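You operate a simulated robot arm through the tools that you are given. There is no shell and no other tool. Be economical: measure what you need, move in short steps, check, and stop when the job is done.

Carry out the task below with a simulated two-armed robot. There is one attempt and no reset: what you move stays moved.

## Task
Take the rag from the packing table top and lay it out flat on the disc bench top.
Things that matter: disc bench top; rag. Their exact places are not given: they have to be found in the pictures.

The check looks at the end state, three seconds after you hand in, the way a careful person would. Anything else that was tipped, shoved, dropped, spilled or broken makes it a failure.

## Robot
Two 7-joint arms with two-finger parallel grippers on one trunk, on a base that drives. Base frame: it is fixed to the floor where the robot stands at the start and does not move with it; the origin is under the middle of the robot, x ahead of it, y to its left, z up; the surface under the hand at the start is at about z = 824. Lengths are in mm, angles in rad, forces in N, time in s.
The left shoulder is at the start at [50, 209, 1196], the right one opposite. With the tool pointing down near the work surface each hand reaches from about 100 to 900 mm from the robot's upright axis, wherever it stands, measured 20 degrees to its own side. Places, roughly: disc bench top [-1500, -800, 800]. Payload 4.4 kg a hand.
Tool frame (each hand has its own): the origin (TCP) lies between the finger pads and is the grasp point; the fingertips stand 23 mm ahead of it; z points along the fingers, y is the line along which they close. The gripper opens to 94 mm. The fingers are 38 mm wide and 10 mm thick; the gripper's body (54 by 96 mm) begins 39 mm behind the TCP.
Orientation is told as [roll, pitch, yaw] about the base's x, y, z axes, in that order, counted from this pose: with the fingers straight down and closing along the base's y, the tool's x points along the base's -x, its y along +y and its z along -z.

## Interface
- The arms move only by the tool drive_tool. It takes "left_targets", "right_targets" or both (then of equal length, played together; a hand with none holds still); each is a list of rows, each an object of numbers (a shift or turn left out is 0, a gripper value left out holds the last): "tx", "ty", "tz": the shift along the tool's x, y, z in mm; "rx", "ry", "rz": the turn, a rotation vector about the tool's x, y, z in rad; "hand": the opening, from 0 (shut) to 1 (fully open). In form: [{"tx": .., "ty": .., "tz": .., "rx": .., "ry": .., "rz": .., "hand": ..}, ...]. A call has 1 to 8 rows; each row is the pose to reach, as a shift and turn from the pose commanded when the call began, along the tool's axes at that moment. Each row takes 0.2 s and may step no farther than 50 mm and 0.15 rad from the row before; otherwise, or with a gripper value out of range, the whole call is refused. A pose out of reach is approached as far as the arm can. The call stops where the force on the tool passes 40 N (or 10 N more than at its start, if that is more) or the arm is blocked; 0.2 s more then pass. The fingers move at their own pace (about 108 mm/s each) and stop on an object; they squeeze with about 30 N. The grip force told is the motor's: it shows also when the fingers shut on nothing. Time passes only in rows, and 0.2 s behind the last, so rows that repeat a pose let the fingers close. It gives the time, the measured TCP pose, the force on the tool (base axes), the opening and the grip force at its end, in the units of the frame above (readings bear some noise), with the torque about the TCP (base axes, N m) and any sound that the robot's microphone picked up, and new pictures: "views" is both (left out), scene, wrist or none (wrist: the cameras of the hands that moved).
- Cameras (640 x 400 px; columns grow to the right, rows downward): "scene" is now at [145.7, -16.1, 1348.7]; the picture's right is [-0.22, -0.97, 0.00], its down [-0.72, 0.17, -0.68] and it looks along [0.66, -0.15, -0.74] (base axes); focal length 249 px, centre (320, 200). "left" rides on the left gripper at [86, -16, -75] in its tool frame; the picture's right is [0.18, 0.98, 0.00], its down [-0.58, 0.11, -0.81] and it looks along [-0.79, 0.15, 0.59] (tool axes); focal length 243 px, centre (320, 200). "right" rides on the right gripper at [86, 16, -74] in its tool frame; the picture's right is [-0.18, 0.98, 0.00], its down [-0.58, -0.11, -0.81] and it looks along [-0.79, -0.15, 0.59] (tool axes); focal length 243 px, centre (320, 200).
- slide_trunk(by): slides the trunk up (or, below 0, down) by that many mm; the arms and the scene camera ride with it, the base frame stays. It gives what a move gives, with no picture.
- roll_base(legs): drives the robot by 1 to 6 legs, each [ahead, left, turn to the left] in mm, mm and rad, along the robot's own axes; the way and the turn of a leg run together, so that a leg with both is an arc; at most 1500 mm and 3.142 rad a leg. The arms and the cameras ride along, it lands a little off, and it stops where it bumps. It gives what a move gives, and a new picture of the scene camera.
- aim_head(pan, tilt): turns the head with the scene camera to pan (to the left, within 1.396 rad either way) and tilt (down, from -0.506 to 1.204), counted from straight ahead of the robot. It gives what a move gives, and a new picture of the scene camera.
- probe_pixels(camera, pixels): there is no depth. For up to 12 entries [column, row, z] of the newest picture of that camera ("zoom" is the newest enlarged one), the place [x, y] in the base frame at which the ray of that pixel passes the height z, good to about 3 mm. The clock stands still meanwhile.
- close_up(camera, box): a new picture of the part [left, top, right, bottom] of that camera's present view, enlarged. The clock stands still meanwhile.
- job_done(): hands the job in; it is judged then, once.

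Work in short steps. Measure before you move; look again where a grasp or a placing could have gone wrong, and mend it. You have 80 turns and 260 pictures in all, those below and enlarged ones among them. Open the grippers and draw the arms clear of the work before you hand the job in, unless the task says otherwise; then end with one line.

The tools are called after ">>>" as name(argument=value, ...) on one line, values as JSON. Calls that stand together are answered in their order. drive_tool: Moves the arms, as the interface text tells. Its arguments: {"type":"object","properties":{"left_targets":{"type":"array","items":{"type":"object","properties":{"tx":{"type":"number"},"ty":{"type":"number"},"tz":{"type":"number"},"rx":{"type":"number"},"ry":{"type":"number"},"rz":{"type":"number"},"hand":{"type":"number"}}}},"right_targets":{"type":"array","items":{"type":"object","properties":{"tx":{"type":"number"},"ty":{"type":"number"},"tz":{"type":"number"},"rx":{"type":"number"},"ry":{"type":"number"},"rz":{"type":"number"},"hand":{"type":"number"}}}},"views":{"type":"string","enum":["both","scene","wrist","none"]}},"required":[]} The other tools are called the same way: slide_trunk (by) slides the trunk up or down; roll_base (legs) drives the base; aim_head (pan, tilt) turns the head that bears the scene camera; probe_pixels (camera, pixels) gives the place at which the rays of pixels pass given heights; close_up (camera, box) takes an enlarged picture of a part of a camera's view; job_done () hands the job in.

At the start:

```text
t: 0.0
left_position: [504.2, 87.4, 1010.6]
left_orientation: [0.0, -0.002, -0.001]
left_force: [-0.7, -0.3, 1.0]
left_ft_torque: [0.0, 0.0, 0.0]
left_grip_width: 93.9
left_grasp_force: 0.1
right_position: [534.7, -463.6, 951.7]
right_orientation: [0.0, 0.0, 0.0]
right_force: [0.1, 0.5, 0.5]
right_ft_torque: [0.01, -0.01, 0.0]
right_grip_width: 93.9
right_grasp_force: 0.1
trunk travel left (down, up): [-275.0, 288.0]
robot x, y, heading: [0.5, -0.2, 0.003]
head pan, tilt: [-0.227, 0.829]
```

scene: 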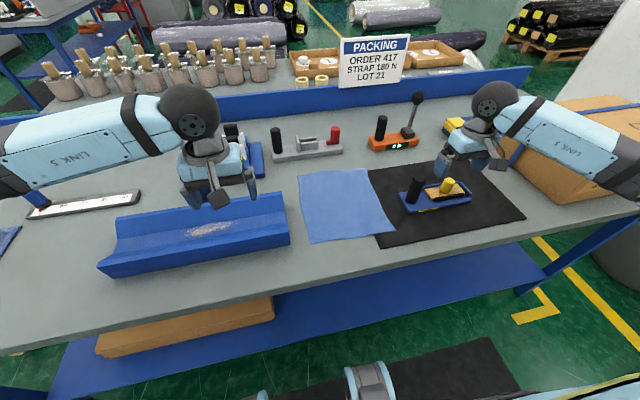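
right: 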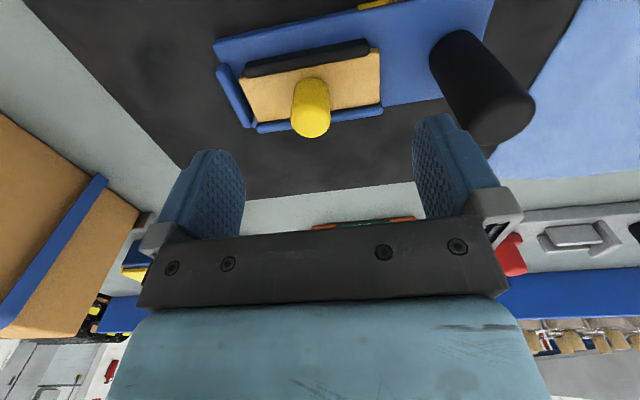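
left: 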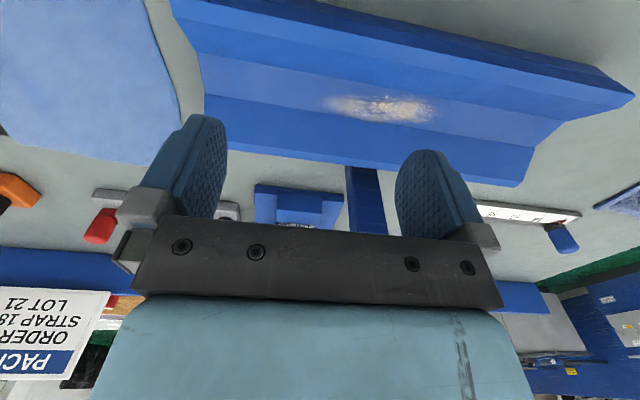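

The light-blue cloth around (345,205) looks like the rag; it partly lies on the black mat. I'll zoom in and measure its corners.

>>> close_up(camera="scene", box=[260, 140, 460, 265])

>>> probe_pixels(camera="scene", pixels=[[298, 176, 824], [366, 168, 824], [396, 232, 824], [308, 243, 824], [370, 170, 824], [525, 219, 824], [382, 248, 824], [288, 235, 824], [285, 195, 870]])

```text
3.20 times, centred on (360, 202) of scene
```

zoom: 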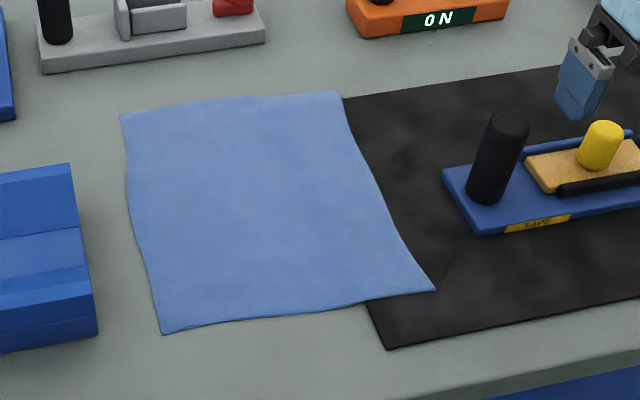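

```text
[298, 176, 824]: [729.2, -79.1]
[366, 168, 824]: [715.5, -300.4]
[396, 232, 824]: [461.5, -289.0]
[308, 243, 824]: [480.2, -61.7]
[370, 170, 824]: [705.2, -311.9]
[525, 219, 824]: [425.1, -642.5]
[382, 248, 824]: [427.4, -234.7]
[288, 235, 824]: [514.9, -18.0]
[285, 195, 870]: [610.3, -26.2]
```

The rag's near edge runs from about (480,-62) to (462,-289), with its corners free of objects. I'll bring both hands over the near corners and start turning them so the fingers close along base x.

>>> drive_tool(left_targets=[{"tx": 4, "ty": -22, "rz": -0.147}, {"tx": 8, "ty": -44, "rz": -0.294}, {"tx": 12, "ty": -66, "rz": -0.441}, {"tx": 16, "ty": -88, "rz": -0.588}, {"tx": 20, "ty": -110, "rz": -0.735}, {"tx": 24, "ty": -132, "rz": -0.882}, {"tx": 28, "ty": -154, "rz": -1.029}, {"tx": 34, "ty": -172, "rz": -1.176}], right_targets=[{"tx": 8, "tz": -30, "rz": -0.147}, {"tx": 16, "tz": -60, "rz": -0.294}, {"tx": 24, "ty": 35, "tz": -60, "rz": -0.441}, {"tx": 32, "ty": 70, "tz": -60, "rz": -0.588}, {"tx": 40, "ty": 105, "tz": -60, "rz": -0.735}, {"tx": 48, "ty": 140, "tz": -60, "rz": -0.882}, {"tx": 56, "ty": 170, "tz": -60, "rz": -1.029}, {"tx": 65, "ty": 199, "tz": -60, "rz": -1.176}], views="scene")

```text
t: 1.8
left_position: [469.3, -88.6, 1012.4]
left_orientation: [-0.004, -0.002, 1.178]
left_force: [-0.6, 0.3, -0.2]
left_ft_torque: [-0.02, 0.0, -0.01]
left_grip_width: 93.6
left_grasp_force: 0.0
right_position: [442.2, -264.7, 1001.9]
right_orientation: [-0.012, 0.0, 1.095]
right_force: [-0.5, -0.9, -0.6]
right_ft_torque: [0.04, -0.05, 0.0]
right_grip_width: 94.1
right_grasp_force: 0.0
right hand out of reach, approached as far as the arm can: row 7, 8
trunk travel left (down, up): [-275.0, 288.0]
robot x, y, heading: [-1.6, 0.5, -0.003]
head pan, tilt: [-0.227, 0.829]
```

scene: 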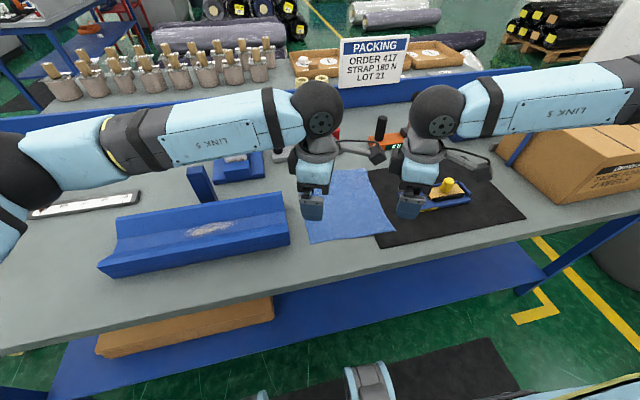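

The right hand met a joint limit near yaw 1.1. I'll back it off to about yaw 0.95 (close enough for an edge pinch) and see where both hands settle.

>>> drive_tool(left_targets=[{"rz": -0.1}, {"rz": -0.2}], right_targets=[{"rz": 0.12}, {"rz": 0.22}], views="wrist")

```text
t: 2.4
left_position: [471.2, -87.1, 1010.6]
left_orientation: [-0.001, 0.0, 1.377]
left_force: [0.2, -0.8, 0.7]
left_ft_torque: [-0.04, 0.0, 0.01]
left_grip_width: 93.9
left_grasp_force: 0.1
right_position: [443.8, -265.5, 1001.3]
right_orientation: [-0.011, 0.001, 0.872]
right_force: [-1.0, -0.2, 0.9]
right_ft_torque: [0.02, 0.01, 0.0]
right_grip_width: 94.0
right_grasp_force: 0.1
trunk travel left (down, up): [-275.0, 288.0]
robot x, y, heading: [3.1, -0.4, -0.001]
head pan, tilt: [-0.227, 0.829]
```

right: 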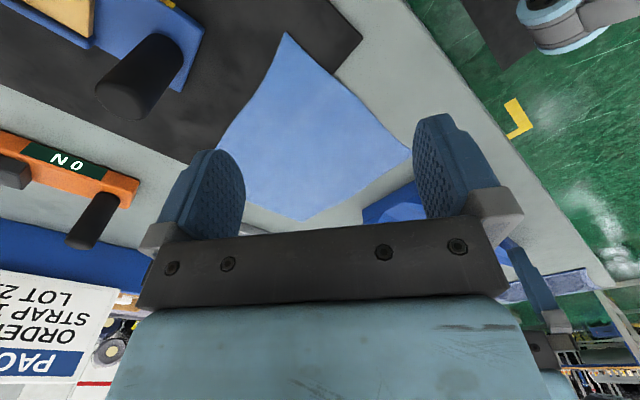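
left: 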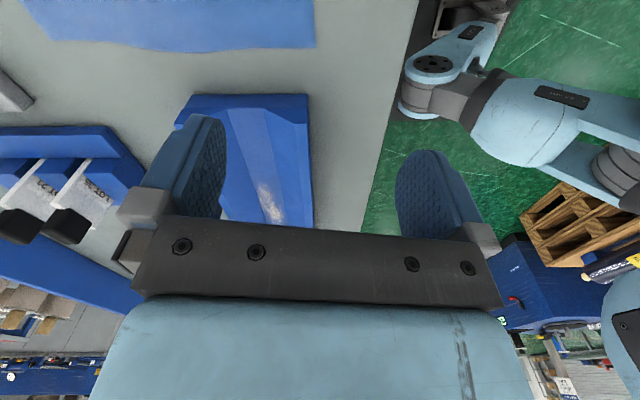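

Left is fine, but the right hand would be oblique, so I'm considering shifting the base to the right. First I'll check the room near the cardboard box for the right elbow.

>>> probe_pixels(camera="scene", pixels=[[556, 203, 824], [497, 150, 824], [565, 160, 950], [565, 160, 1000], [640, 148, 1000], [639, 100, 1100], [639, 100, 1200], [639, 60, 1200], [630, 150, 1100]])

>>> aim_head(pan=-0.9, tilt=0.6)

```text
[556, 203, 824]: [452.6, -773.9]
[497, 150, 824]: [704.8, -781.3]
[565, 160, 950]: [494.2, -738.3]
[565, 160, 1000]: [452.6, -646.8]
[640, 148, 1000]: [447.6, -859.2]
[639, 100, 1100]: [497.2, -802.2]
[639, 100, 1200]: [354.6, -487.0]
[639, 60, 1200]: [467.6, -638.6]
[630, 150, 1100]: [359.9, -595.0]
```

```text
t: 3.5
left_position: [471.7, -88.2, 1011.6]
left_orientation: [-0.002, 0.001, 1.375]
left_force: [0.6, 0.5, 0.1]
left_ft_torque: [-0.02, 0.01, -0.02]
left_grip_width: 93.9
left_grasp_force: 0.1
right_position: [444.0, -265.1, 1001.2]
right_orientation: [-0.011, -0.001, 0.875]
right_force: [-0.3, -0.2, 0.0]
right_ft_torque: [0.0, 0.01, 0.0]
right_grip_width: 93.9
right_grasp_force: 0.1
trunk travel left (down, up): [-275.0, 288.0]
robot x, y, heading: [0.5, 0.9, -0.004]
head pan, tilt: [-0.901, 0.6]
```

scene: 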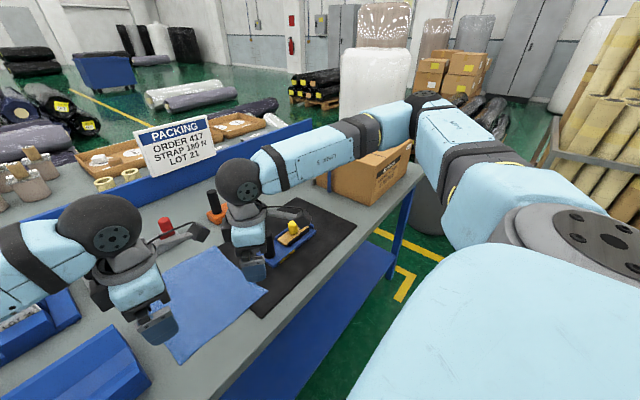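

The elbow stays well above and in front of the box, so I'll shift the base 175 mm to the right. That puts the rag centred between the arms.

>>> roll_base(legs=[[0, -175, 0]])

>>> aim_head(pan=0, tilt=0.9)

```text
t: 5.6
left_position: [470.0, -260.6, 1011.0]
left_orientation: [-0.002, 0.0, 1.374]
left_force: [-0.4, 0.0, 0.0]
left_ft_torque: [0.0, -0.01, -0.02]
left_grip_width: 94.2
left_grasp_force: 0.2
right_position: [443.7, -437.7, 1001.9]
right_orientation: [-0.012, -0.001, 0.876]
right_force: [0.0, -0.4, 0.0]
right_ft_torque: [-0.05, -0.02, -0.02]
right_grip_width: 94.0
right_grasp_force: 0.1
trunk travel left (down, up): [-275.0, 288.0]
robot x, y, heading: [-3.2, -173.3, 0.001]
head pan, tilt: [-0.901, 0.6]
```

scene: 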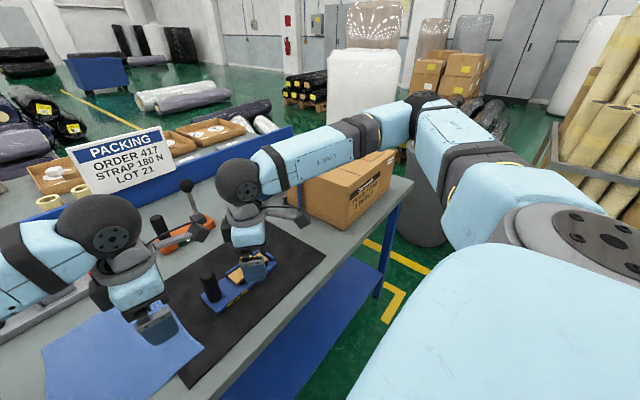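

```text
t: 6.8
left_position: [470.2, -259.6, 1010.2]
left_orientation: [-0.003, -0.001, 1.373]
left_force: [-0.5, 0.0, -0.2]
left_ft_torque: [-0.04, 0.01, -0.01]
left_grip_width: 93.9
left_grasp_force: 0.0
right_position: [445.1, -437.5, 1001.2]
right_orientation: [-0.012, -0.001, 0.874]
right_force: [0.6, -0.2, -0.4]
right_ft_torque: [0.02, -0.02, -0.03]
right_grip_width: 93.7
right_grasp_force: 0.1
trunk travel left (down, up): [-275.0, 288.0]
robot x, y, heading: [0.8, -170.5, -0.004]
head pan, tilt: [0.0, 0.901]
```

scene: 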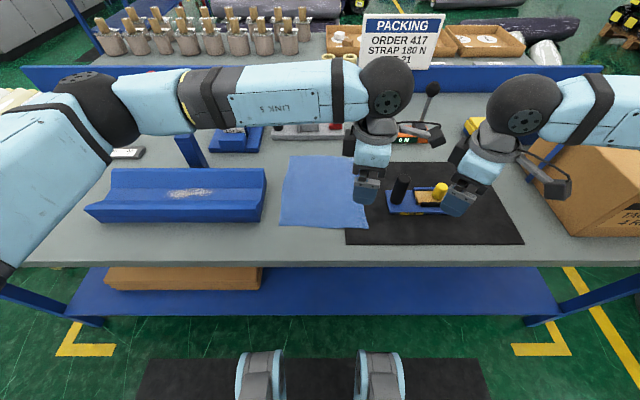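

Hands have 94 mm opening and are clear above things. I'll bring left to (490,-88) and right to (474,-265) with yaw towards 1.48 on both.

>>> drive_tool(left_targets=[{"tx": -29, "ty": 2.4, "rz": -0.02, "hand": 0.5}, {"tx": -58, "ty": 4.8, "rz": -0.04}, {"tx": -86, "ty": 7.1, "rz": -0.06}, {"tx": -115, "ty": 9.5, "rz": -0.08}, {"tx": -144, "ty": 12, "rz": -0.1}, {"tx": -172.5, "ty": 14.3, "rz": -0.11}], right_targets=[{"tx": -25, "ty": 14.7, "rz": -0.1, "hand": 0.5}, {"tx": -50, "ty": 29.5, "rz": -0.2}, {"tx": -75, "ty": 44, "rz": -0.3}, {"tx": -101, "ty": 59, "rz": -0.4}, {"tx": -126, "ty": 74, "rz": -0.5}, {"tx": -150.9, "ty": 88.5, "rz": -0.6}])

```text
t: 8.2
left_position: [489.1, -86.7, 1011.7]
left_orientation: [-0.002, -0.001, 1.487]
left_force: [-1.0, 0.4, 0.8]
left_ft_torque: [-0.01, -0.01, 0.03]
left_grip_width: 46.9
left_grasp_force: 0.0
right_position: [433.8, -315.9, 1044.8]
right_orientation: [0.002, 0.024, 1.369]
right_force: [-1.4, 0.5, 0.8]
right_ft_torque: [0.05, -0.06, 0.04]
right_grip_width: 47.2
right_grasp_force: 0.1
right hand out of reach, approached as far as the arm can: row 5, 6
trunk travel left (down, up): [-275.0, 288.0]
robot x, y, heading: [-2.3, -172.7, 0.001]
head pan, tilt: [0.0, 0.901]
```

scene: 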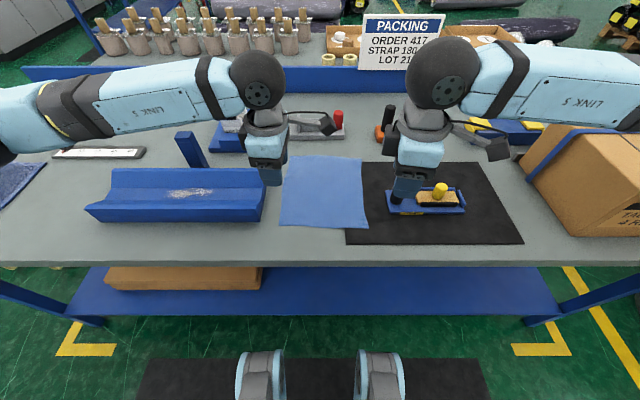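
right: 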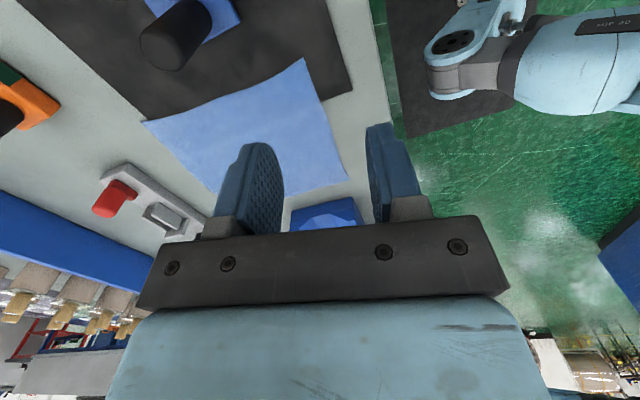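
left: 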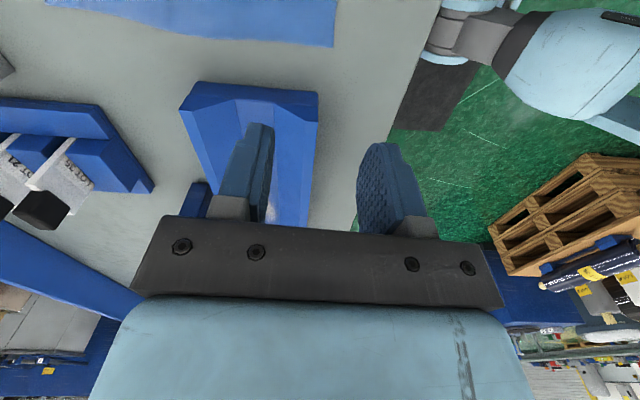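

Right again ran into its limit, ending at (434,-316,1045) with yaw 1.37. I'll turn it back to about 1.1, then move it over the corner and lower it to about 955.

>>> drive_tool(right_targets=[{"rz": 0.13}, {"rz": 0.25, "tx": -10, "ty": -5, "tz": 20}, {"rz": 0.25, "tx": -35, "ty": -15, "tz": 50}, {"rz": 0.25, "tx": -58, "ty": -29, "tz": 90}], left_targets=[{"tz": 20}, {"tz": 40}, {"tz": 60}, {"tz": 60}], views="scene")

```text
t: 9.2
left_position: [490.0, -86.6, 948.8]
left_orientation: [-0.001, -0.001, 1.487]
left_force: [-0.8, -0.4, 0.0]
left_ft_torque: [0.01, -0.04, 0.03]
left_grip_width: 46.9
left_grasp_force: 0.0
right_position: [474.2, -264.4, 955.1]
right_orientation: [-0.005, 0.025, 1.116]
right_force: [-0.1, 0.5, 0.3]
right_ft_torque: [0.0, 0.05, 0.01]
right_grip_width: 46.8
right_grasp_force: 0.0
trunk travel left (down, up): [-275.0, 288.0]
robot x, y, heading: [-3.1, -172.8, 0.0]
head pan, tilt: [0.0, 0.901]
```

scene: 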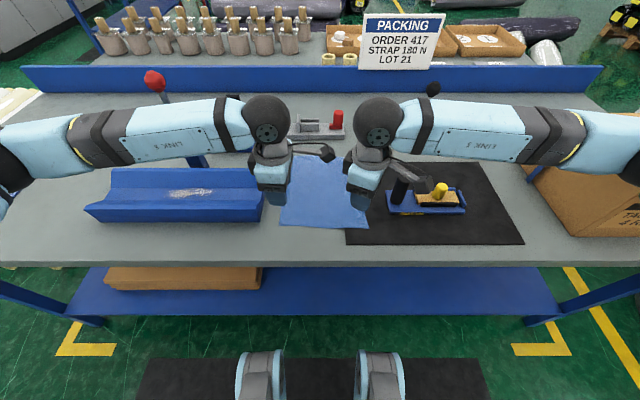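

Right is on target at (474,-264,955). I'll try a little more yaw there, since the room may be different at this height.

>>> drive_tool(right_targets=[{"rz": -0.1, "tz": 15}, {"rz": -0.2, "tz": 30}], left_targets=[{"tz": 12}, {"tz": 24}])

```text
t: 9.8
left_position: [492.3, -86.4, 927.0]
left_orientation: [-0.003, 0.0, 1.486]
left_force: [0.0, 0.6, -0.3]
left_ft_torque: [-0.02, 0.01, -0.01]
left_grip_width: 47.0
left_grasp_force: 0.0
right_position: [474.6, -266.9, 923.9]
right_orientation: [-0.002, 0.023, 1.319]
right_force: [-0.5, -0.2, 0.2]
right_ft_torque: [-0.02, 0.0, 0.02]
right_grip_width: 46.9
right_grasp_force: 0.0
trunk travel left (down, up): [-275.0, 288.0]
robot x, y, heading: [-0.4, -171.0, -0.003]
head pan, tilt: [0.0, 0.901]
```

scene: 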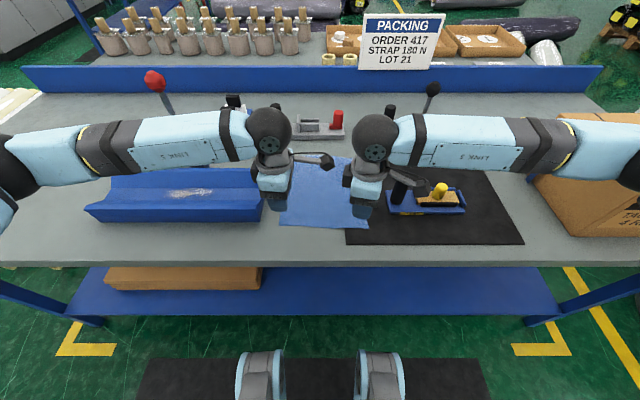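
right: 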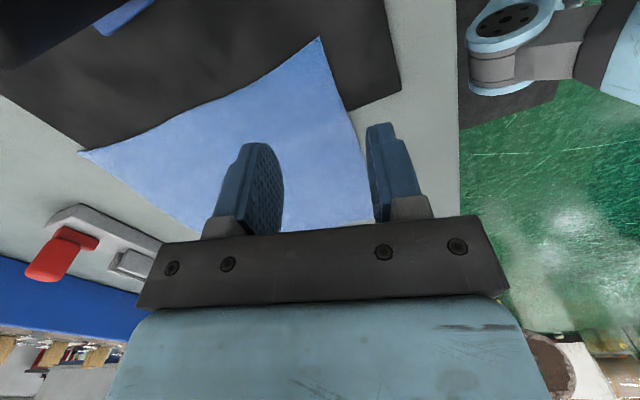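
left: 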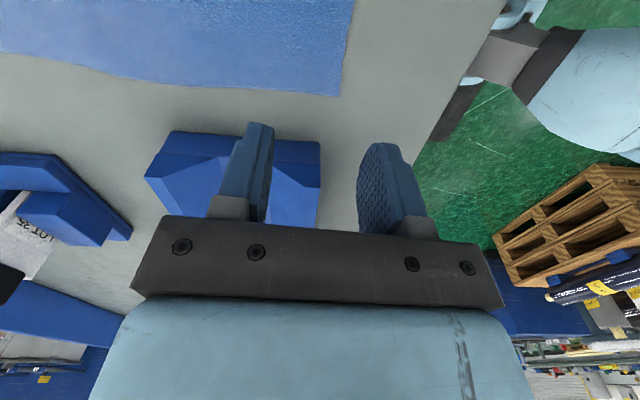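

Both hands are nearly aligned with the edge. I'll measure the rag's near corners from the wrist and scene cameras.

>>> probe_pixels(camera="right", pixels=[[320, 38, 826], [345, 95, 826], [365, 165, 826]])

>>> probe_pixels(camera="left", pixels=[[340, 96, 826], [345, 60, 826], [354, 2, 826]])

>>> probe_pixels(camera="scene", pixels=[[278, 225, 826], [367, 228, 826], [320, 228, 826]])

```text
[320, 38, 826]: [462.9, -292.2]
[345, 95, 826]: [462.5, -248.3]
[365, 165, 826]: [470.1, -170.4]
```

```text
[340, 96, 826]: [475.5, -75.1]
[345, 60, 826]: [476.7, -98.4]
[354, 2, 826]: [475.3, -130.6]
```

```text
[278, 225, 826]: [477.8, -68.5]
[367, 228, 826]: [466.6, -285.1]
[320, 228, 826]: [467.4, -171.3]
```

The edge lies at x≈476 (left) and x≈463 (right). I'll descend with both hands to about 2 mm above contact.

>>> drive_tool(left_targets=[{"tx": 5, "ty": 4.6, "tz": 25}, {"tx": 5, "ty": 4.6, "tz": 50}, {"tx": 5, "ty": 4.6, "tz": 70}, {"tx": 5, "ty": 4.6, "tz": 77}], right_targets=[{"tz": 25}, {"tz": 50}, {"tz": 68}, {"tz": 74}])

```text
t: 10.8
left_position: [486.3, -92.5, 850.4]
left_orientation: [-0.001, 0.0, 1.488]
left_force: [0.5, 0.8, 0.0]
left_ft_torque: [0.01, 0.01, -0.03]
left_grip_width: 46.9
left_grasp_force: 0.0
right_position: [475.9, -268.5, 850.1]
right_orientation: [-0.003, 0.025, 1.317]
right_force: [-0.5, 0.1, -0.3]
right_ft_torque: [-0.01, -0.02, 0.01]
right_grip_width: 46.8
right_grasp_force: 0.1
trunk travel left (down, up): [-275.0, 288.0]
robot x, y, heading: [1.1, -171.3, -0.004]
head pan, tilt: [0.0, 0.901]
```

scene: 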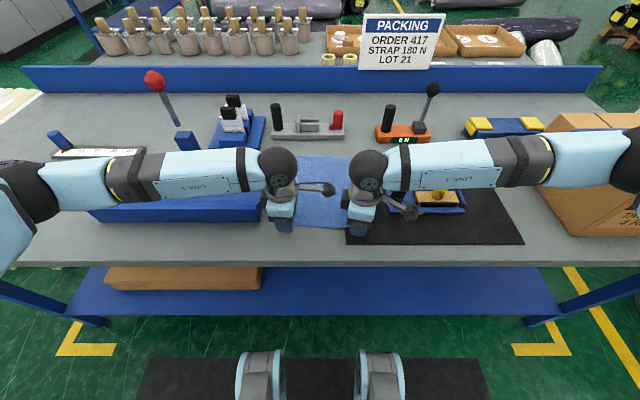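
right: 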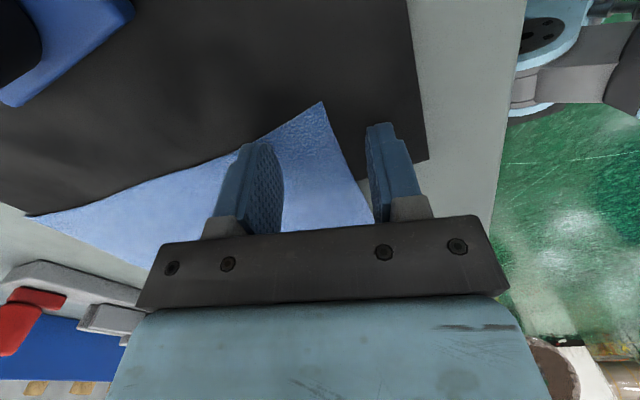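
left: 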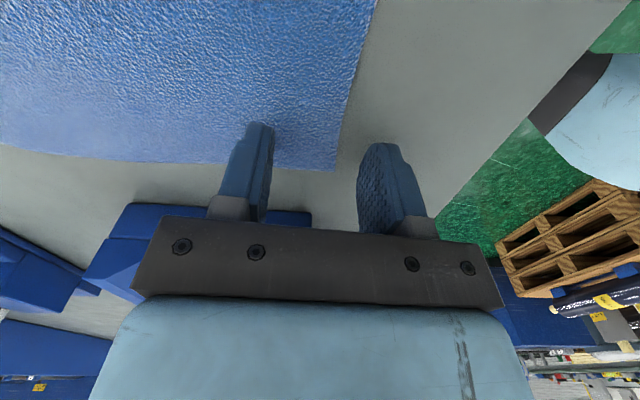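

Fingers straddle the edge on both sides. I'll touch down gently, watching the force.

>>> drive_tool(left_targets=[{"tx": 6}, {"tx": 6, "tz": 2.5}, {"tx": 6, "tz": 4}], right_targets=[{"tz": 0}, {"tz": 2}, {"tz": 3.5}], views="none")

```text
t: 11.6
left_position: [484.5, -97.7, 847.2]
left_orientation: [-0.004, -0.002, 1.484]
left_force: [-0.1, 0.4, 0.1]
left_ft_torque: [0.01, 0.0, -0.01]
left_grip_width: 47.0
left_grasp_force: 0.1
right_position: [475.6, -267.9, 849.6]
right_orientation: [-0.005, 0.023, 1.318]
right_force: [0.6, -1.3, 19.5]
right_ft_torque: [0.13, -0.62, -0.05]
right_grip_width: 47.7
right_grasp_force: 0.2
trunk travel left (down, up): [-275.0, 288.0]
robot x, y, heading: [-3.5, -171.3, -0.001]
head pan, tilt: [0.0, 0.901]
```

Right is in contact (19 N); left isn't yet. I'll lower left a bit more and close both slowly.

>>> drive_tool(left_targets=[{"tz": 1.5}, {"tz": 2, "hand": 0.3}, {"tz": 2, "hand": 0.1}, {"tz": 2, "hand": 0}, {"tz": 2, "hand": 0}, {"tz": 2, "hand": 0}], right_targets=[{"tz": 0}, {"hand": 0.3}, {"hand": 0.1}, {"hand": 0}, {"hand": 0}, {"hand": 0}])

```text
t: 12.5
left_position: [484.5, -98.5, 844.8]
left_orientation: [-0.003, 0.001, 1.485]
left_force: [0.4, 0.0, 0.6]
left_ft_torque: [-0.01, -0.01, 0.04]
left_grip_width: 0.1
left_grasp_force: 30.2
right_position: [478.0, -269.4, 848.5]
right_orientation: [-0.009, 0.021, 1.317]
right_force: [-1.1, -2.3, 12.0]
right_ft_torque: [0.06, -0.04, -0.01]
right_grip_width: 2.9
right_grasp_force: 30.0
trunk travel left (down, up): [-275.0, 288.0]
robot x, y, heading: [1.0, -174.2, -0.001]
head pan, tilt: [0.0, 0.901]
stopped in row 4 (right hand): the force on the tool passed its limit at 42 N (the readings are from after the stop); the commanded pose is now the measured one
```

scene: 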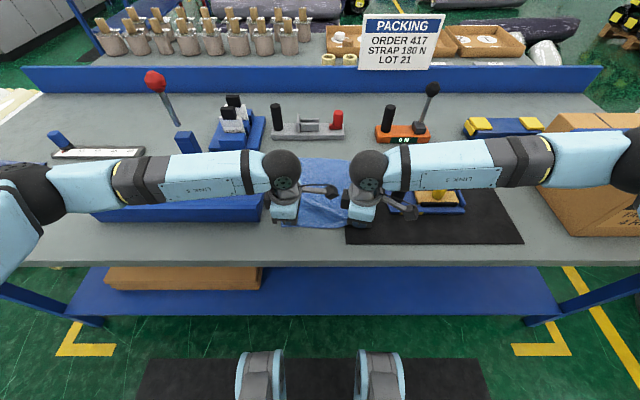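
right: 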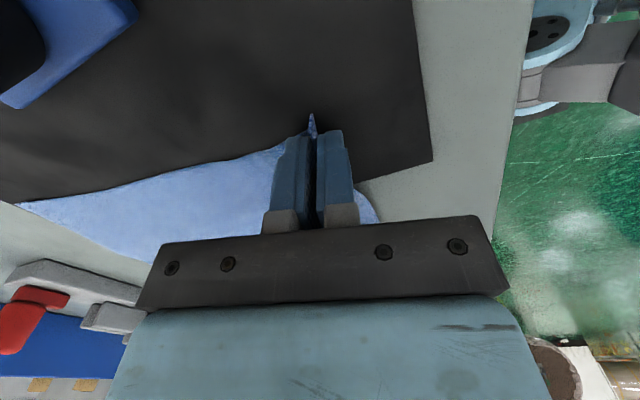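
left: 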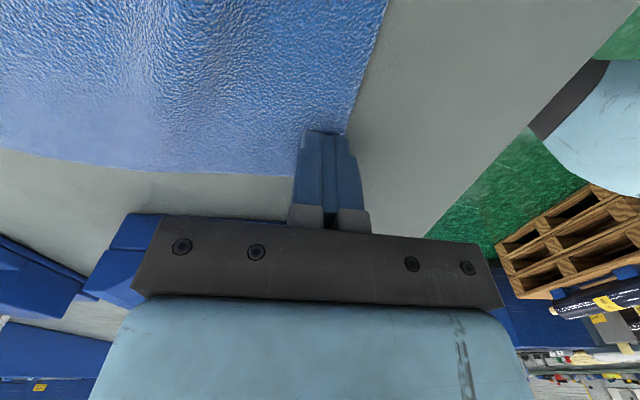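

Right has a fold of rag (2.9 mm); left closed on nothing, as its tips had not reached the surface. I'll reopen left, lower until contact and close again.

>>> drive_tool(left_targets=[{"tz": -3, "hand": 0.5}, {"tz": -3, "hand": 0.5}, {"tz": 0}, {"tz": 1}, {"tz": 2}, {"tz": 3}], views="wrist")

```text
t: 13.9
left_position: [484.3, -99.0, 843.6]
left_orientation: [-0.006, 0.001, 1.487]
left_force: [-1.8, 1.8, 20.2]
left_ft_torque: [0.25, -0.54, 0.08]
left_grip_width: 45.8
left_grasp_force: 0.0
right_position: [476.3, -269.6, 850.4]
right_orientation: [-0.009, 0.023, 1.314]
right_force: [6.7, -0.4, 11.5]
right_ft_torque: [0.1, -0.26, -0.05]
right_grip_width: 3.1
right_grasp_force: 30.4
trunk travel left (down, up): [-275.0, 288.0]
robot x, y, heading: [-0.2, -173.5, 0.001]
head pan, tilt: [0.0, 0.901]
```

left: 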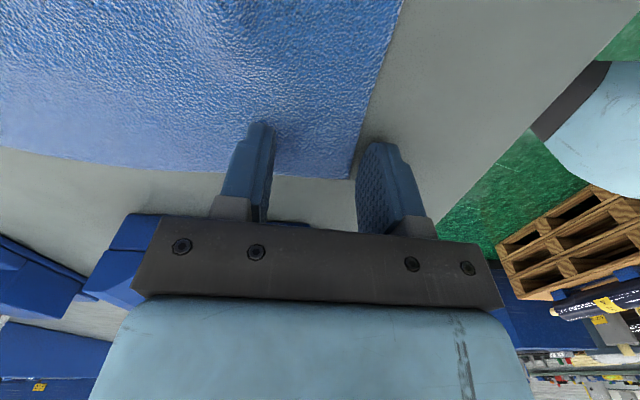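

Left is in contact now (20 N) with the rag between the fingers. Closing it.

>>> drive_tool(left_targets=[{"hand": 0.3}, {"hand": 0.15}, {"hand": 0}, {"hand": 0}, {"hand": 0}], views="wrist")

```text
t: 15.1
left_position: [484.2, -99.0, 844.6]
left_orientation: [-0.008, 0.001, 1.483]
left_force: [3.1, 0.5, 39.0]
left_ft_torque: [0.4, -0.37, 0.0]
left_grip_width: 2.8
left_grasp_force: 30.1
right_position: [475.8, -269.0, 848.9]
right_orientation: [-0.007, 0.021, 1.316]
right_force: [3.7, 1.7, 6.6]
right_ft_torque: [0.06, -0.14, -0.01]
right_grip_width: 2.8
right_grasp_force: 30.5
trunk travel left (down, up): [-275.0, 288.0]
robot x, y, heading: [-0.3, -171.7, 0.002]
head pan, tilt: [0.0, 0.901]
```

left: 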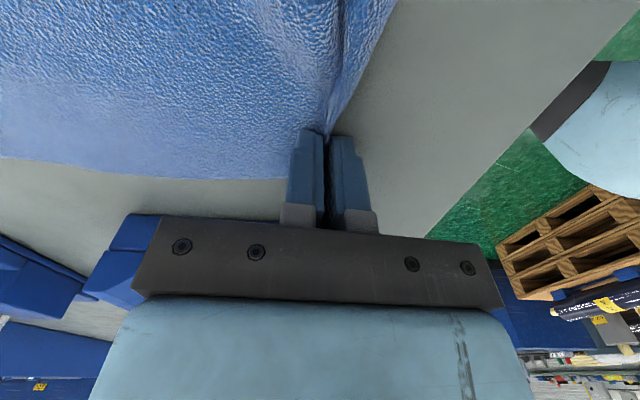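

Both hands hold about 2.8 mm of cloth. I'll lift a little together and look.

>>> drive_tool(left_targets=[{"tz": -15}, {"tz": -40}, {"tz": -70}, {"tz": -100}], right_targets=[{"tz": -15}, {"tz": -40}, {"tz": -70}, {"tz": -100}])

```text
t: 16.1
left_position: [486.7, -98.2, 943.3]
left_orientation: [-0.002, 0.0, 1.485]
left_force: [-0.3, -0.4, -1.0]
left_ft_torque: [-0.02, 0.02, 0.05]
left_grip_width: 2.7
left_grasp_force: 30.3
right_position: [477.8, -266.0, 947.6]
right_orientation: [-0.006, 0.021, 1.316]
right_force: [0.2, 0.1, -0.2]
right_ft_torque: [-0.02, -0.01, 0.0]
right_grip_width: 2.9
right_grasp_force: 30.4
trunk travel left (down, up): [-275.0, 288.0]
robot x, y, heading: [2.5, -170.9, 0.001]
head pan, tilt: [0.0, 0.901]
```

scene: 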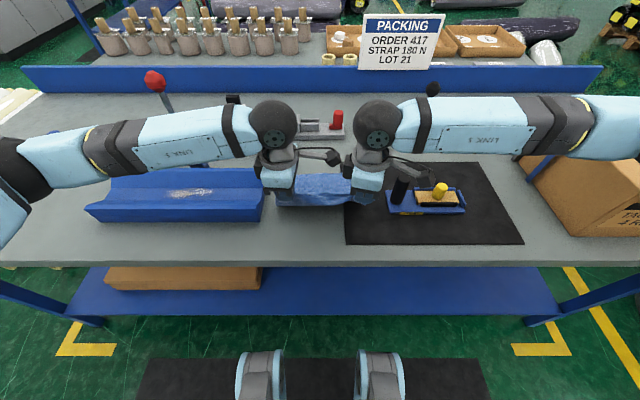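
right: 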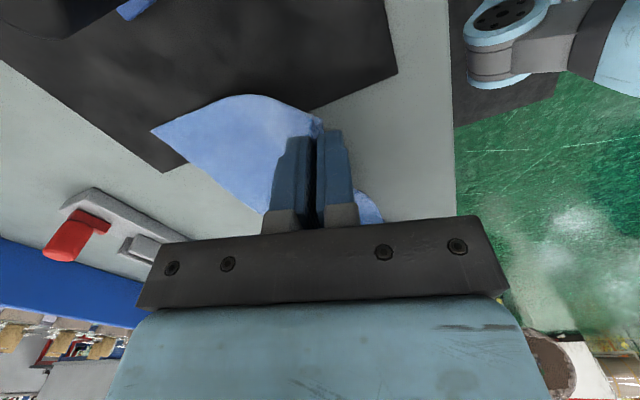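
left: 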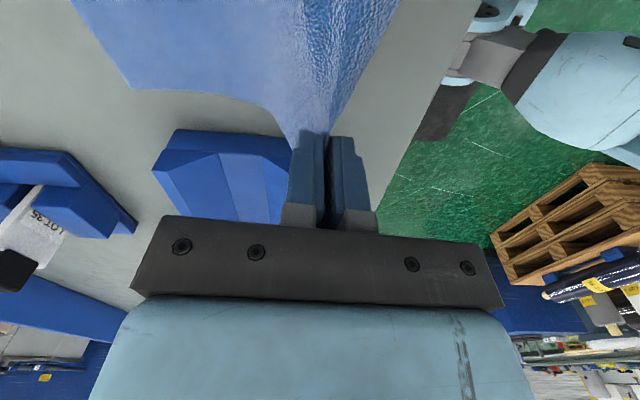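

The rag is held by both near corners and following. I'll raise it off the table with the trunk to keep the arm posture.

>>> slide_trunk(by=190)

>>> aim_head(pan=0, tilt=0.95)

```text
t: 18.2
left_position: [485.9, -97.9, 1133.1]
left_orientation: [-0.001, -0.001, 1.485]
left_force: [0.0, -0.3, -0.5]
left_ft_torque: [0.03, 0.02, 0.02]
left_grip_width: 2.9
left_grasp_force: 30.1
right_position: [477.3, -266.7, 1136.6]
right_orientation: [-0.006, 0.023, 1.315]
right_force: [-0.7, -0.2, -0.7]
right_ft_torque: [-0.03, 0.03, 0.04]
right_grip_width: 2.9
right_grasp_force: 30.2
trunk travel left (down, up): [-465.0, 98.0]
robot x, y, heading: [2.0, -172.1, -0.0]
head pan, tilt: [0.0, 0.901]
```

```text
t: 18.8
left_position: [487.4, -98.3, 1132.9]
left_orientation: [-0.001, 0.0, 1.486]
left_force: [0.3, 0.5, -0.3]
left_ft_torque: [0.0, 0.01, 0.02]
left_grip_width: 2.8
left_grasp_force: 29.7
right_position: [478.2, -266.0, 1138.2]
right_orientation: [-0.005, 0.023, 1.316]
right_force: [-0.2, -0.2, -0.2]
right_ft_torque: [0.01, -0.02, 0.04]
right_grip_width: 3.0
right_grasp_force: 29.5
trunk travel left (down, up): [-465.0, 98.0]
robot x, y, heading: [-2.1, -171.7, -0.008]
head pan, tilt: [0.0, 0.949]
```

scene: 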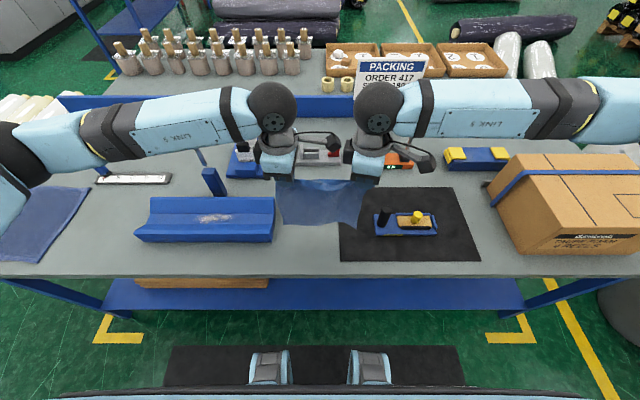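

There is another cloth-like item at the left end of the table around (45,225). Before leaving I must check which one is the rag.

>>> close_up(camera="scene", box=[0, 150, 160, 280])

>>> close_up(camera="scene", box=[230, 130, 430, 260])

>>> aim_head(pan=0.8, tilt=0.6)

```text
3.08 times, centred on (80, 215) of scene
```

zoom: 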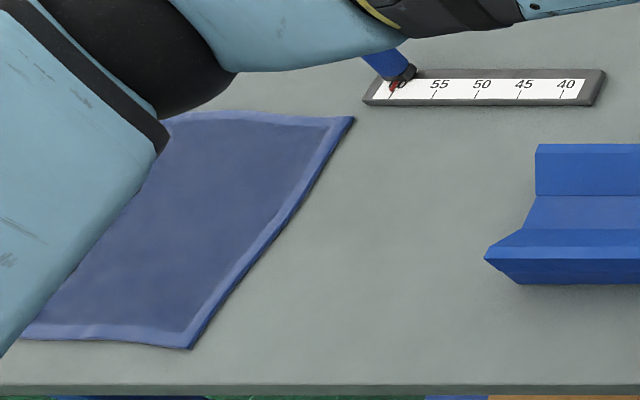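

```text
3.08 times, centred on (330, 195) of scene
```

zoom: 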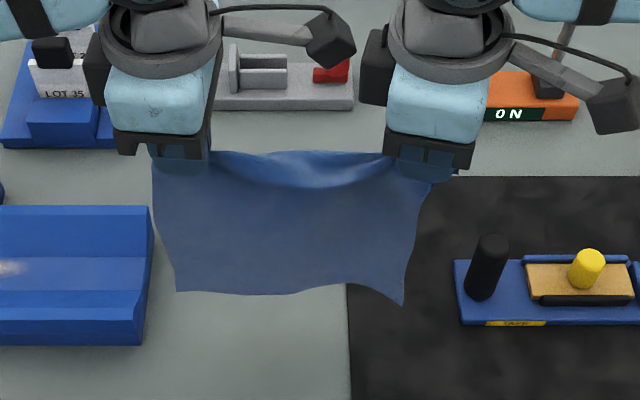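

```text
t: 20.0
left_position: [487.4, -98.6, 1133.0]
left_orientation: [-0.002, 0.0, 1.486]
left_force: [0.1, 0.6, 0.5]
left_ft_torque: [0.01, -0.02, 0.0]
left_grip_width: 2.6
left_grasp_force: 29.9
right_position: [478.1, -265.6, 1137.7]
right_orientation: [-0.004, 0.021, 1.317]
right_force: [-0.5, 0.2, 0.5]
right_ft_torque: [-0.02, -0.02, -0.01]
right_grip_width: 2.8
right_grasp_force: 29.7
trunk travel left (down, up): [-465.0, 98.0]
robot x, y, heading: [-0.7, -171.5, 0.004]
head pan, tilt: [0.799, 0.6]
```

scene: 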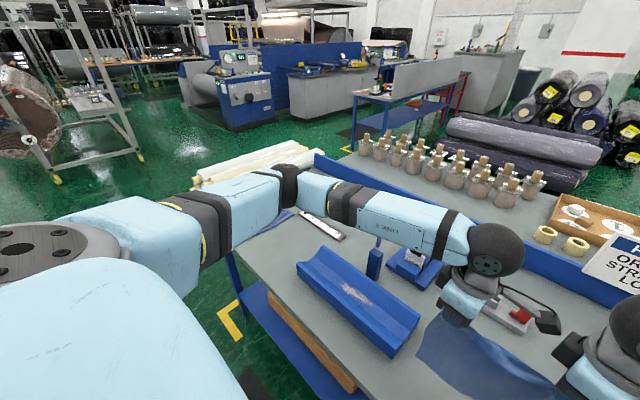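

The plain cloth is where the start camera was aimed and is unhemmed, so I take it as the rag; the other is hemmed and I leave it. I'll look to the rear right toward the disc bench before driving.

>>> aim_head(pan=-1.39, tilt=0.5)

```text
t: 22.0
left_position: [487.2, -98.1, 1132.6]
left_orientation: [-0.001, -0.001, 1.485]
left_force: [0.2, 0.1, 0.7]
left_ft_torque: [0.01, 0.02, 0.04]
left_grip_width: 2.6
left_grasp_force: 30.0
right_position: [477.4, -265.6, 1138.3]
right_orientation: [-0.005, 0.022, 1.315]
right_force: [-0.2, -0.6, -0.1]
right_ft_torque: [0.01, -0.01, 0.04]
right_grip_width: 2.9
right_grasp_force: 30.7
trunk travel left (down, up): [-465.0, 98.0]
robot x, y, heading: [2.3, -172.2, -0.003]
head pan, tilt: [-1.389, 0.499]
```

scene: 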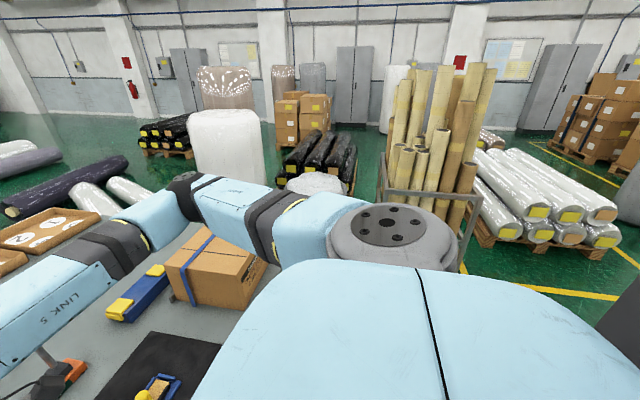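

The bench is further behind. I'll back straight out 400 mm and turn right partway to see it.

>>> roll_base(legs=[[-400, 0, 0]])

>>> roll_base(legs=[[0, 0, -0.7]])

```text
t: 24.5
left_position: [85.6, -99.7, 1132.7]
left_orientation: [-0.003, 0.0, 1.479]
left_force: [0.4, 0.0, 0.1]
left_ft_torque: [0.0, 0.01, -0.02]
left_grip_width: 2.7
left_grasp_force: 30.3
right_position: [74.8, -267.8, 1136.7]
right_orientation: [-0.004, 0.024, 1.308]
right_force: [-0.6, 0.3, -0.3]
right_ft_torque: [0.04, 0.02, -0.01]
right_grip_width: 2.9
right_grasp_force: 29.9
trunk travel left (down, up): [-465.0, 98.0]
robot x, y, heading: [-405.7, -173.0, -0.003]
head pan, tilt: [-1.389, 0.499]
```

scene: 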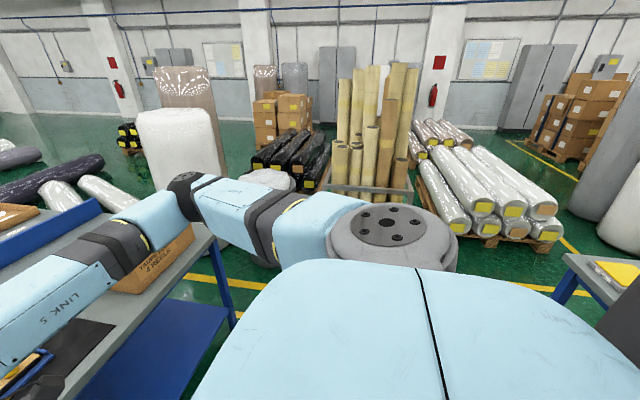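

```text
t: 26.8
left_position: [18.2, -429.0, 1131.4]
left_orientation: [-0.001, 0.001, 0.785]
left_force: [0.4, -0.1, -0.9]
left_ft_torque: [0.02, 0.0, 0.04]
left_grip_width: 2.7
left_grasp_force: 30.1
right_position: [-97.5, -550.6, 1138.0]
right_orientation: [-0.004, 0.022, 0.613]
right_force: [-0.2, -0.5, -0.5]
right_ft_torque: [0.0, 0.04, 0.03]
right_grip_width: 2.8
right_grasp_force: 30.5
trunk travel left (down, up): [-465.0, 98.0]
robot x, y, heading: [-401.1, -172.8, -0.701]
head pan, tilt: [-1.389, 0.499]
```

scene: 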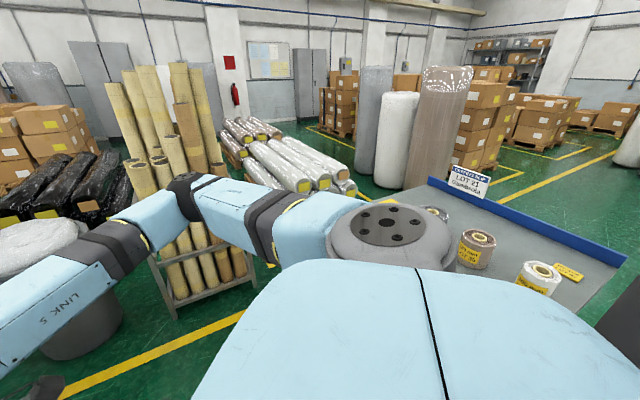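

A bench with rolls and a blue back ledge appears at right. I'll turn further right and look at it head-on.

>>> roll_base(legs=[[0, 0, -1.0]])

>>> aim_head(pan=-0.9, tilt=0.6)

```text
t: 29.7
left_position: [-389.9, -663.4, 1131.8]
left_orientation: [-0.002, 0.001, -0.21]
left_force: [-0.4, 0.7, 0.3]
left_ft_torque: [-0.02, 0.02, 0.04]
left_grip_width: 2.6
left_grasp_force: 29.6
right_position: [-555.1, -633.9, 1136.9]
right_orientation: [-0.005, 0.023, -0.381]
right_force: [0.4, 0.1, -1.0]
right_ft_torque: [-0.03, 0.02, 0.04]
right_grip_width: 2.9
right_grasp_force: 29.9
trunk travel left (down, up): [-465.0, 98.0]
robot x, y, heading: [-402.2, -172.5, -1.694]
head pan, tilt: [-1.389, 0.499]
```

scene: 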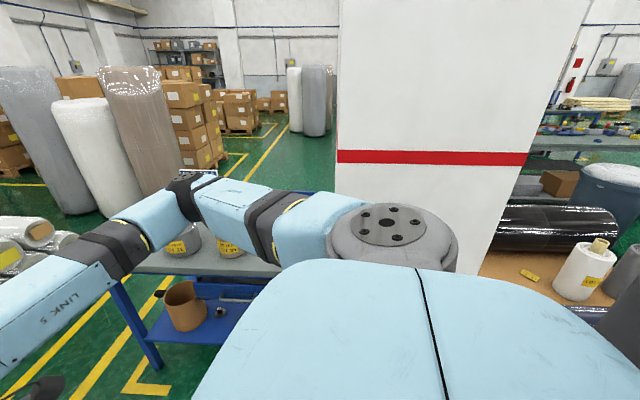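

```text
t: 30.6
left_position: [-389.5, -663.7, 1132.6]
left_orientation: [-0.002, 0.001, -0.21]
left_force: [-1.1, -0.5, 0.0]
left_ft_torque: [-0.04, -0.05, 0.03]
left_grip_width: 2.5
left_grasp_force: 29.8
right_position: [-555.1, -632.9, 1137.3]
right_orientation: [-0.005, 0.022, -0.379]
right_force: [0.1, 0.1, -0.4]
right_ft_torque: [0.0, 0.01, 0.03]
right_grip_width: 2.9
right_grasp_force: 30.3
trunk travel left (down, up): [-465.0, 98.0]
robot x, y, heading: [-403.4, -172.0, -1.696]
head pan, tilt: [-0.901, 0.6]
```

scene: 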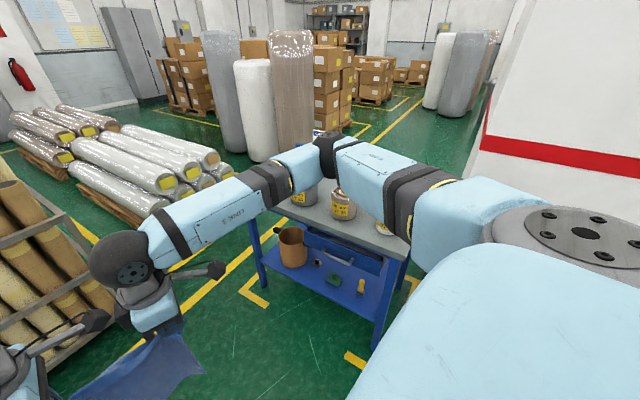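

I'll check where this bench lies relative to the given rough place (-1500,-800,800).

>>> probe_pixels(camera="scene", pixels=[[248, 212, 800], [395, 238, 800], [300, 210, 800], [440, 110, 800], [250, 270, 0], [375, 350, 0]])

>>> roll_base(legs=[[0, 0, -0.7]])

```text
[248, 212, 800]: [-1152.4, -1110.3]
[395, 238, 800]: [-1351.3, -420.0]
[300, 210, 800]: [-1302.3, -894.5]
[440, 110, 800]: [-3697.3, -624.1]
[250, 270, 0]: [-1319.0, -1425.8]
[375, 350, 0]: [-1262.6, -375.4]
```

```text
t: 33.0
left_position: [-714.4, -552.4, 1132.0]
left_orientation: [-0.002, 0.001, -0.925]
left_force: [-0.1, -0.4, 0.1]
left_ft_torque: [0.0, 0.0, 0.04]
left_grip_width: 2.6
left_grasp_force: 30.2
right_position: [-819.4, -419.9, 1137.9]
right_orientation: [-0.005, 0.022, -1.094]
right_force: [0.7, -0.9, 0.0]
right_ft_torque: [0.0, 0.0, 0.04]
right_grip_width: 2.7
right_grasp_force: 30.3
trunk travel left (down, up): [-465.0, 98.0]
robot x, y, heading: [-403.7, -171.6, -2.411]
head pan, tilt: [-0.901, 0.6]
```

scene: 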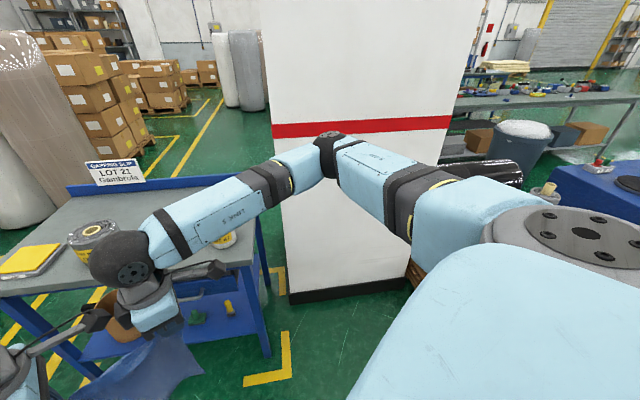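

Front edge of this bench is near x≈-1250, matching the given place. I'll aim the head straight to see its top.

>>> aim_head(pan=-0.1, tilt=0.55)

```text
t: 34.1
left_position: [-715.4, -552.0, 1132.3]
left_orientation: [-0.002, 0.0, -0.926]
left_force: [-0.9, -1.2, -0.5]
left_ft_torque: [0.0, 0.02, 0.03]
left_grip_width: 2.3
left_grasp_force: 29.7
right_position: [-819.8, -420.0, 1136.9]
right_orientation: [-0.006, 0.025, -1.093]
right_force: [-0.2, 1.0, 0.5]
right_ft_torque: [-0.03, 0.0, 0.03]
right_grip_width: 2.8
right_grasp_force: 29.9
trunk travel left (down, up): [-465.0, 98.0]
robot x, y, heading: [-399.9, -169.7, -2.409]
head pan, tilt: [-0.099, 0.55]
```

scene: 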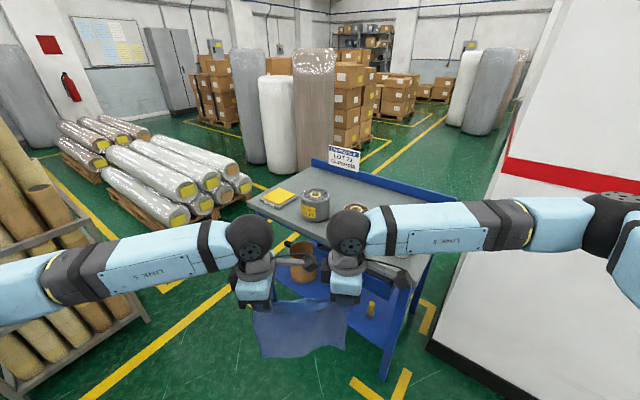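

The bench top holds some rolls and a yellow pad. Zooming in on it.

>>> close_up(camera="scene", box=[235, 140, 445, 270])

>>> probe_pixels(camera="scene", pixels=[[248, 201, 800], [312, 163, 800], [432, 205, 800], [415, 280, 800], [290, 231, 800], [265, 204, 800], [330, 212, 800]])

```text
3.05 times, centred on (340, 205) of scene
```

zoom: 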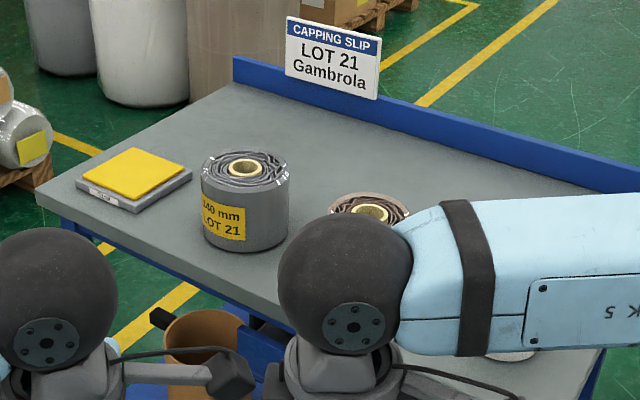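

```text
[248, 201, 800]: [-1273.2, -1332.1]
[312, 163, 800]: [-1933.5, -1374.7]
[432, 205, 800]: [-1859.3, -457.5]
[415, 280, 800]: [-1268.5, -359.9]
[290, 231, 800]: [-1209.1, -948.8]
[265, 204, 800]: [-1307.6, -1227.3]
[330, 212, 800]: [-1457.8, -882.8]
```

Bench top spans about x -1930…-1230, y -1330…-380. I check the tube rack position (left in the picture) before strafing in front of the bench.

>>> probe_pixels(camera="scene", pixels=[[18, 392, 0], [148, 320, 0], [90, 240, 300], [90, 240, 600], [430, 350, 0], [540, 380, 0]])

>>> aim_head(pan=0.9, tilt=0.6)

```text
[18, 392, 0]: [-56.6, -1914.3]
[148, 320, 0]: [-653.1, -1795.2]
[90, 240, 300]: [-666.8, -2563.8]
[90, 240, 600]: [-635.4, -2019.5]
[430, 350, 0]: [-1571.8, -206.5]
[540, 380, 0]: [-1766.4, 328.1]
```

```text
t: 35.4
left_position: [-714.6, -551.6, 1132.4]
left_orientation: [-0.001, 0.001, -0.925]
left_force: [-0.6, 0.1, 0.3]
left_ft_torque: [0.01, 0.04, 0.05]
left_grip_width: 2.6
left_grasp_force: 30.1
right_position: [-819.7, -420.2, 1137.6]
right_orientation: [-0.005, 0.023, -1.095]
right_force: [0.7, 0.0, 0.3]
right_ft_torque: [0.01, 0.02, 0.05]
right_grip_width: 2.6
right_grasp_force: 29.9
trunk travel left (down, up): [-465.0, 98.0]
robot x, y, heading: [-401.0, -167.7, -2.413]
head pan, tilt: [0.901, 0.6]
```

scene: 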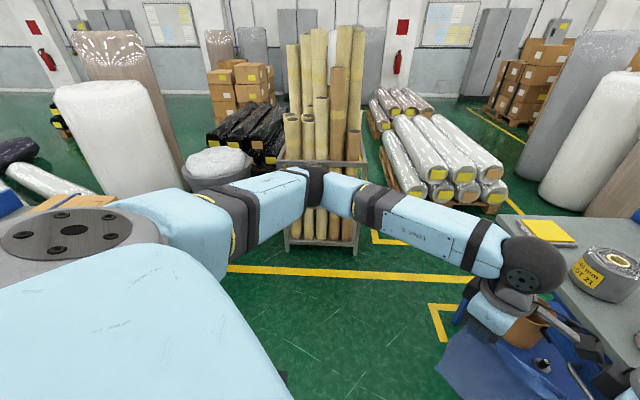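

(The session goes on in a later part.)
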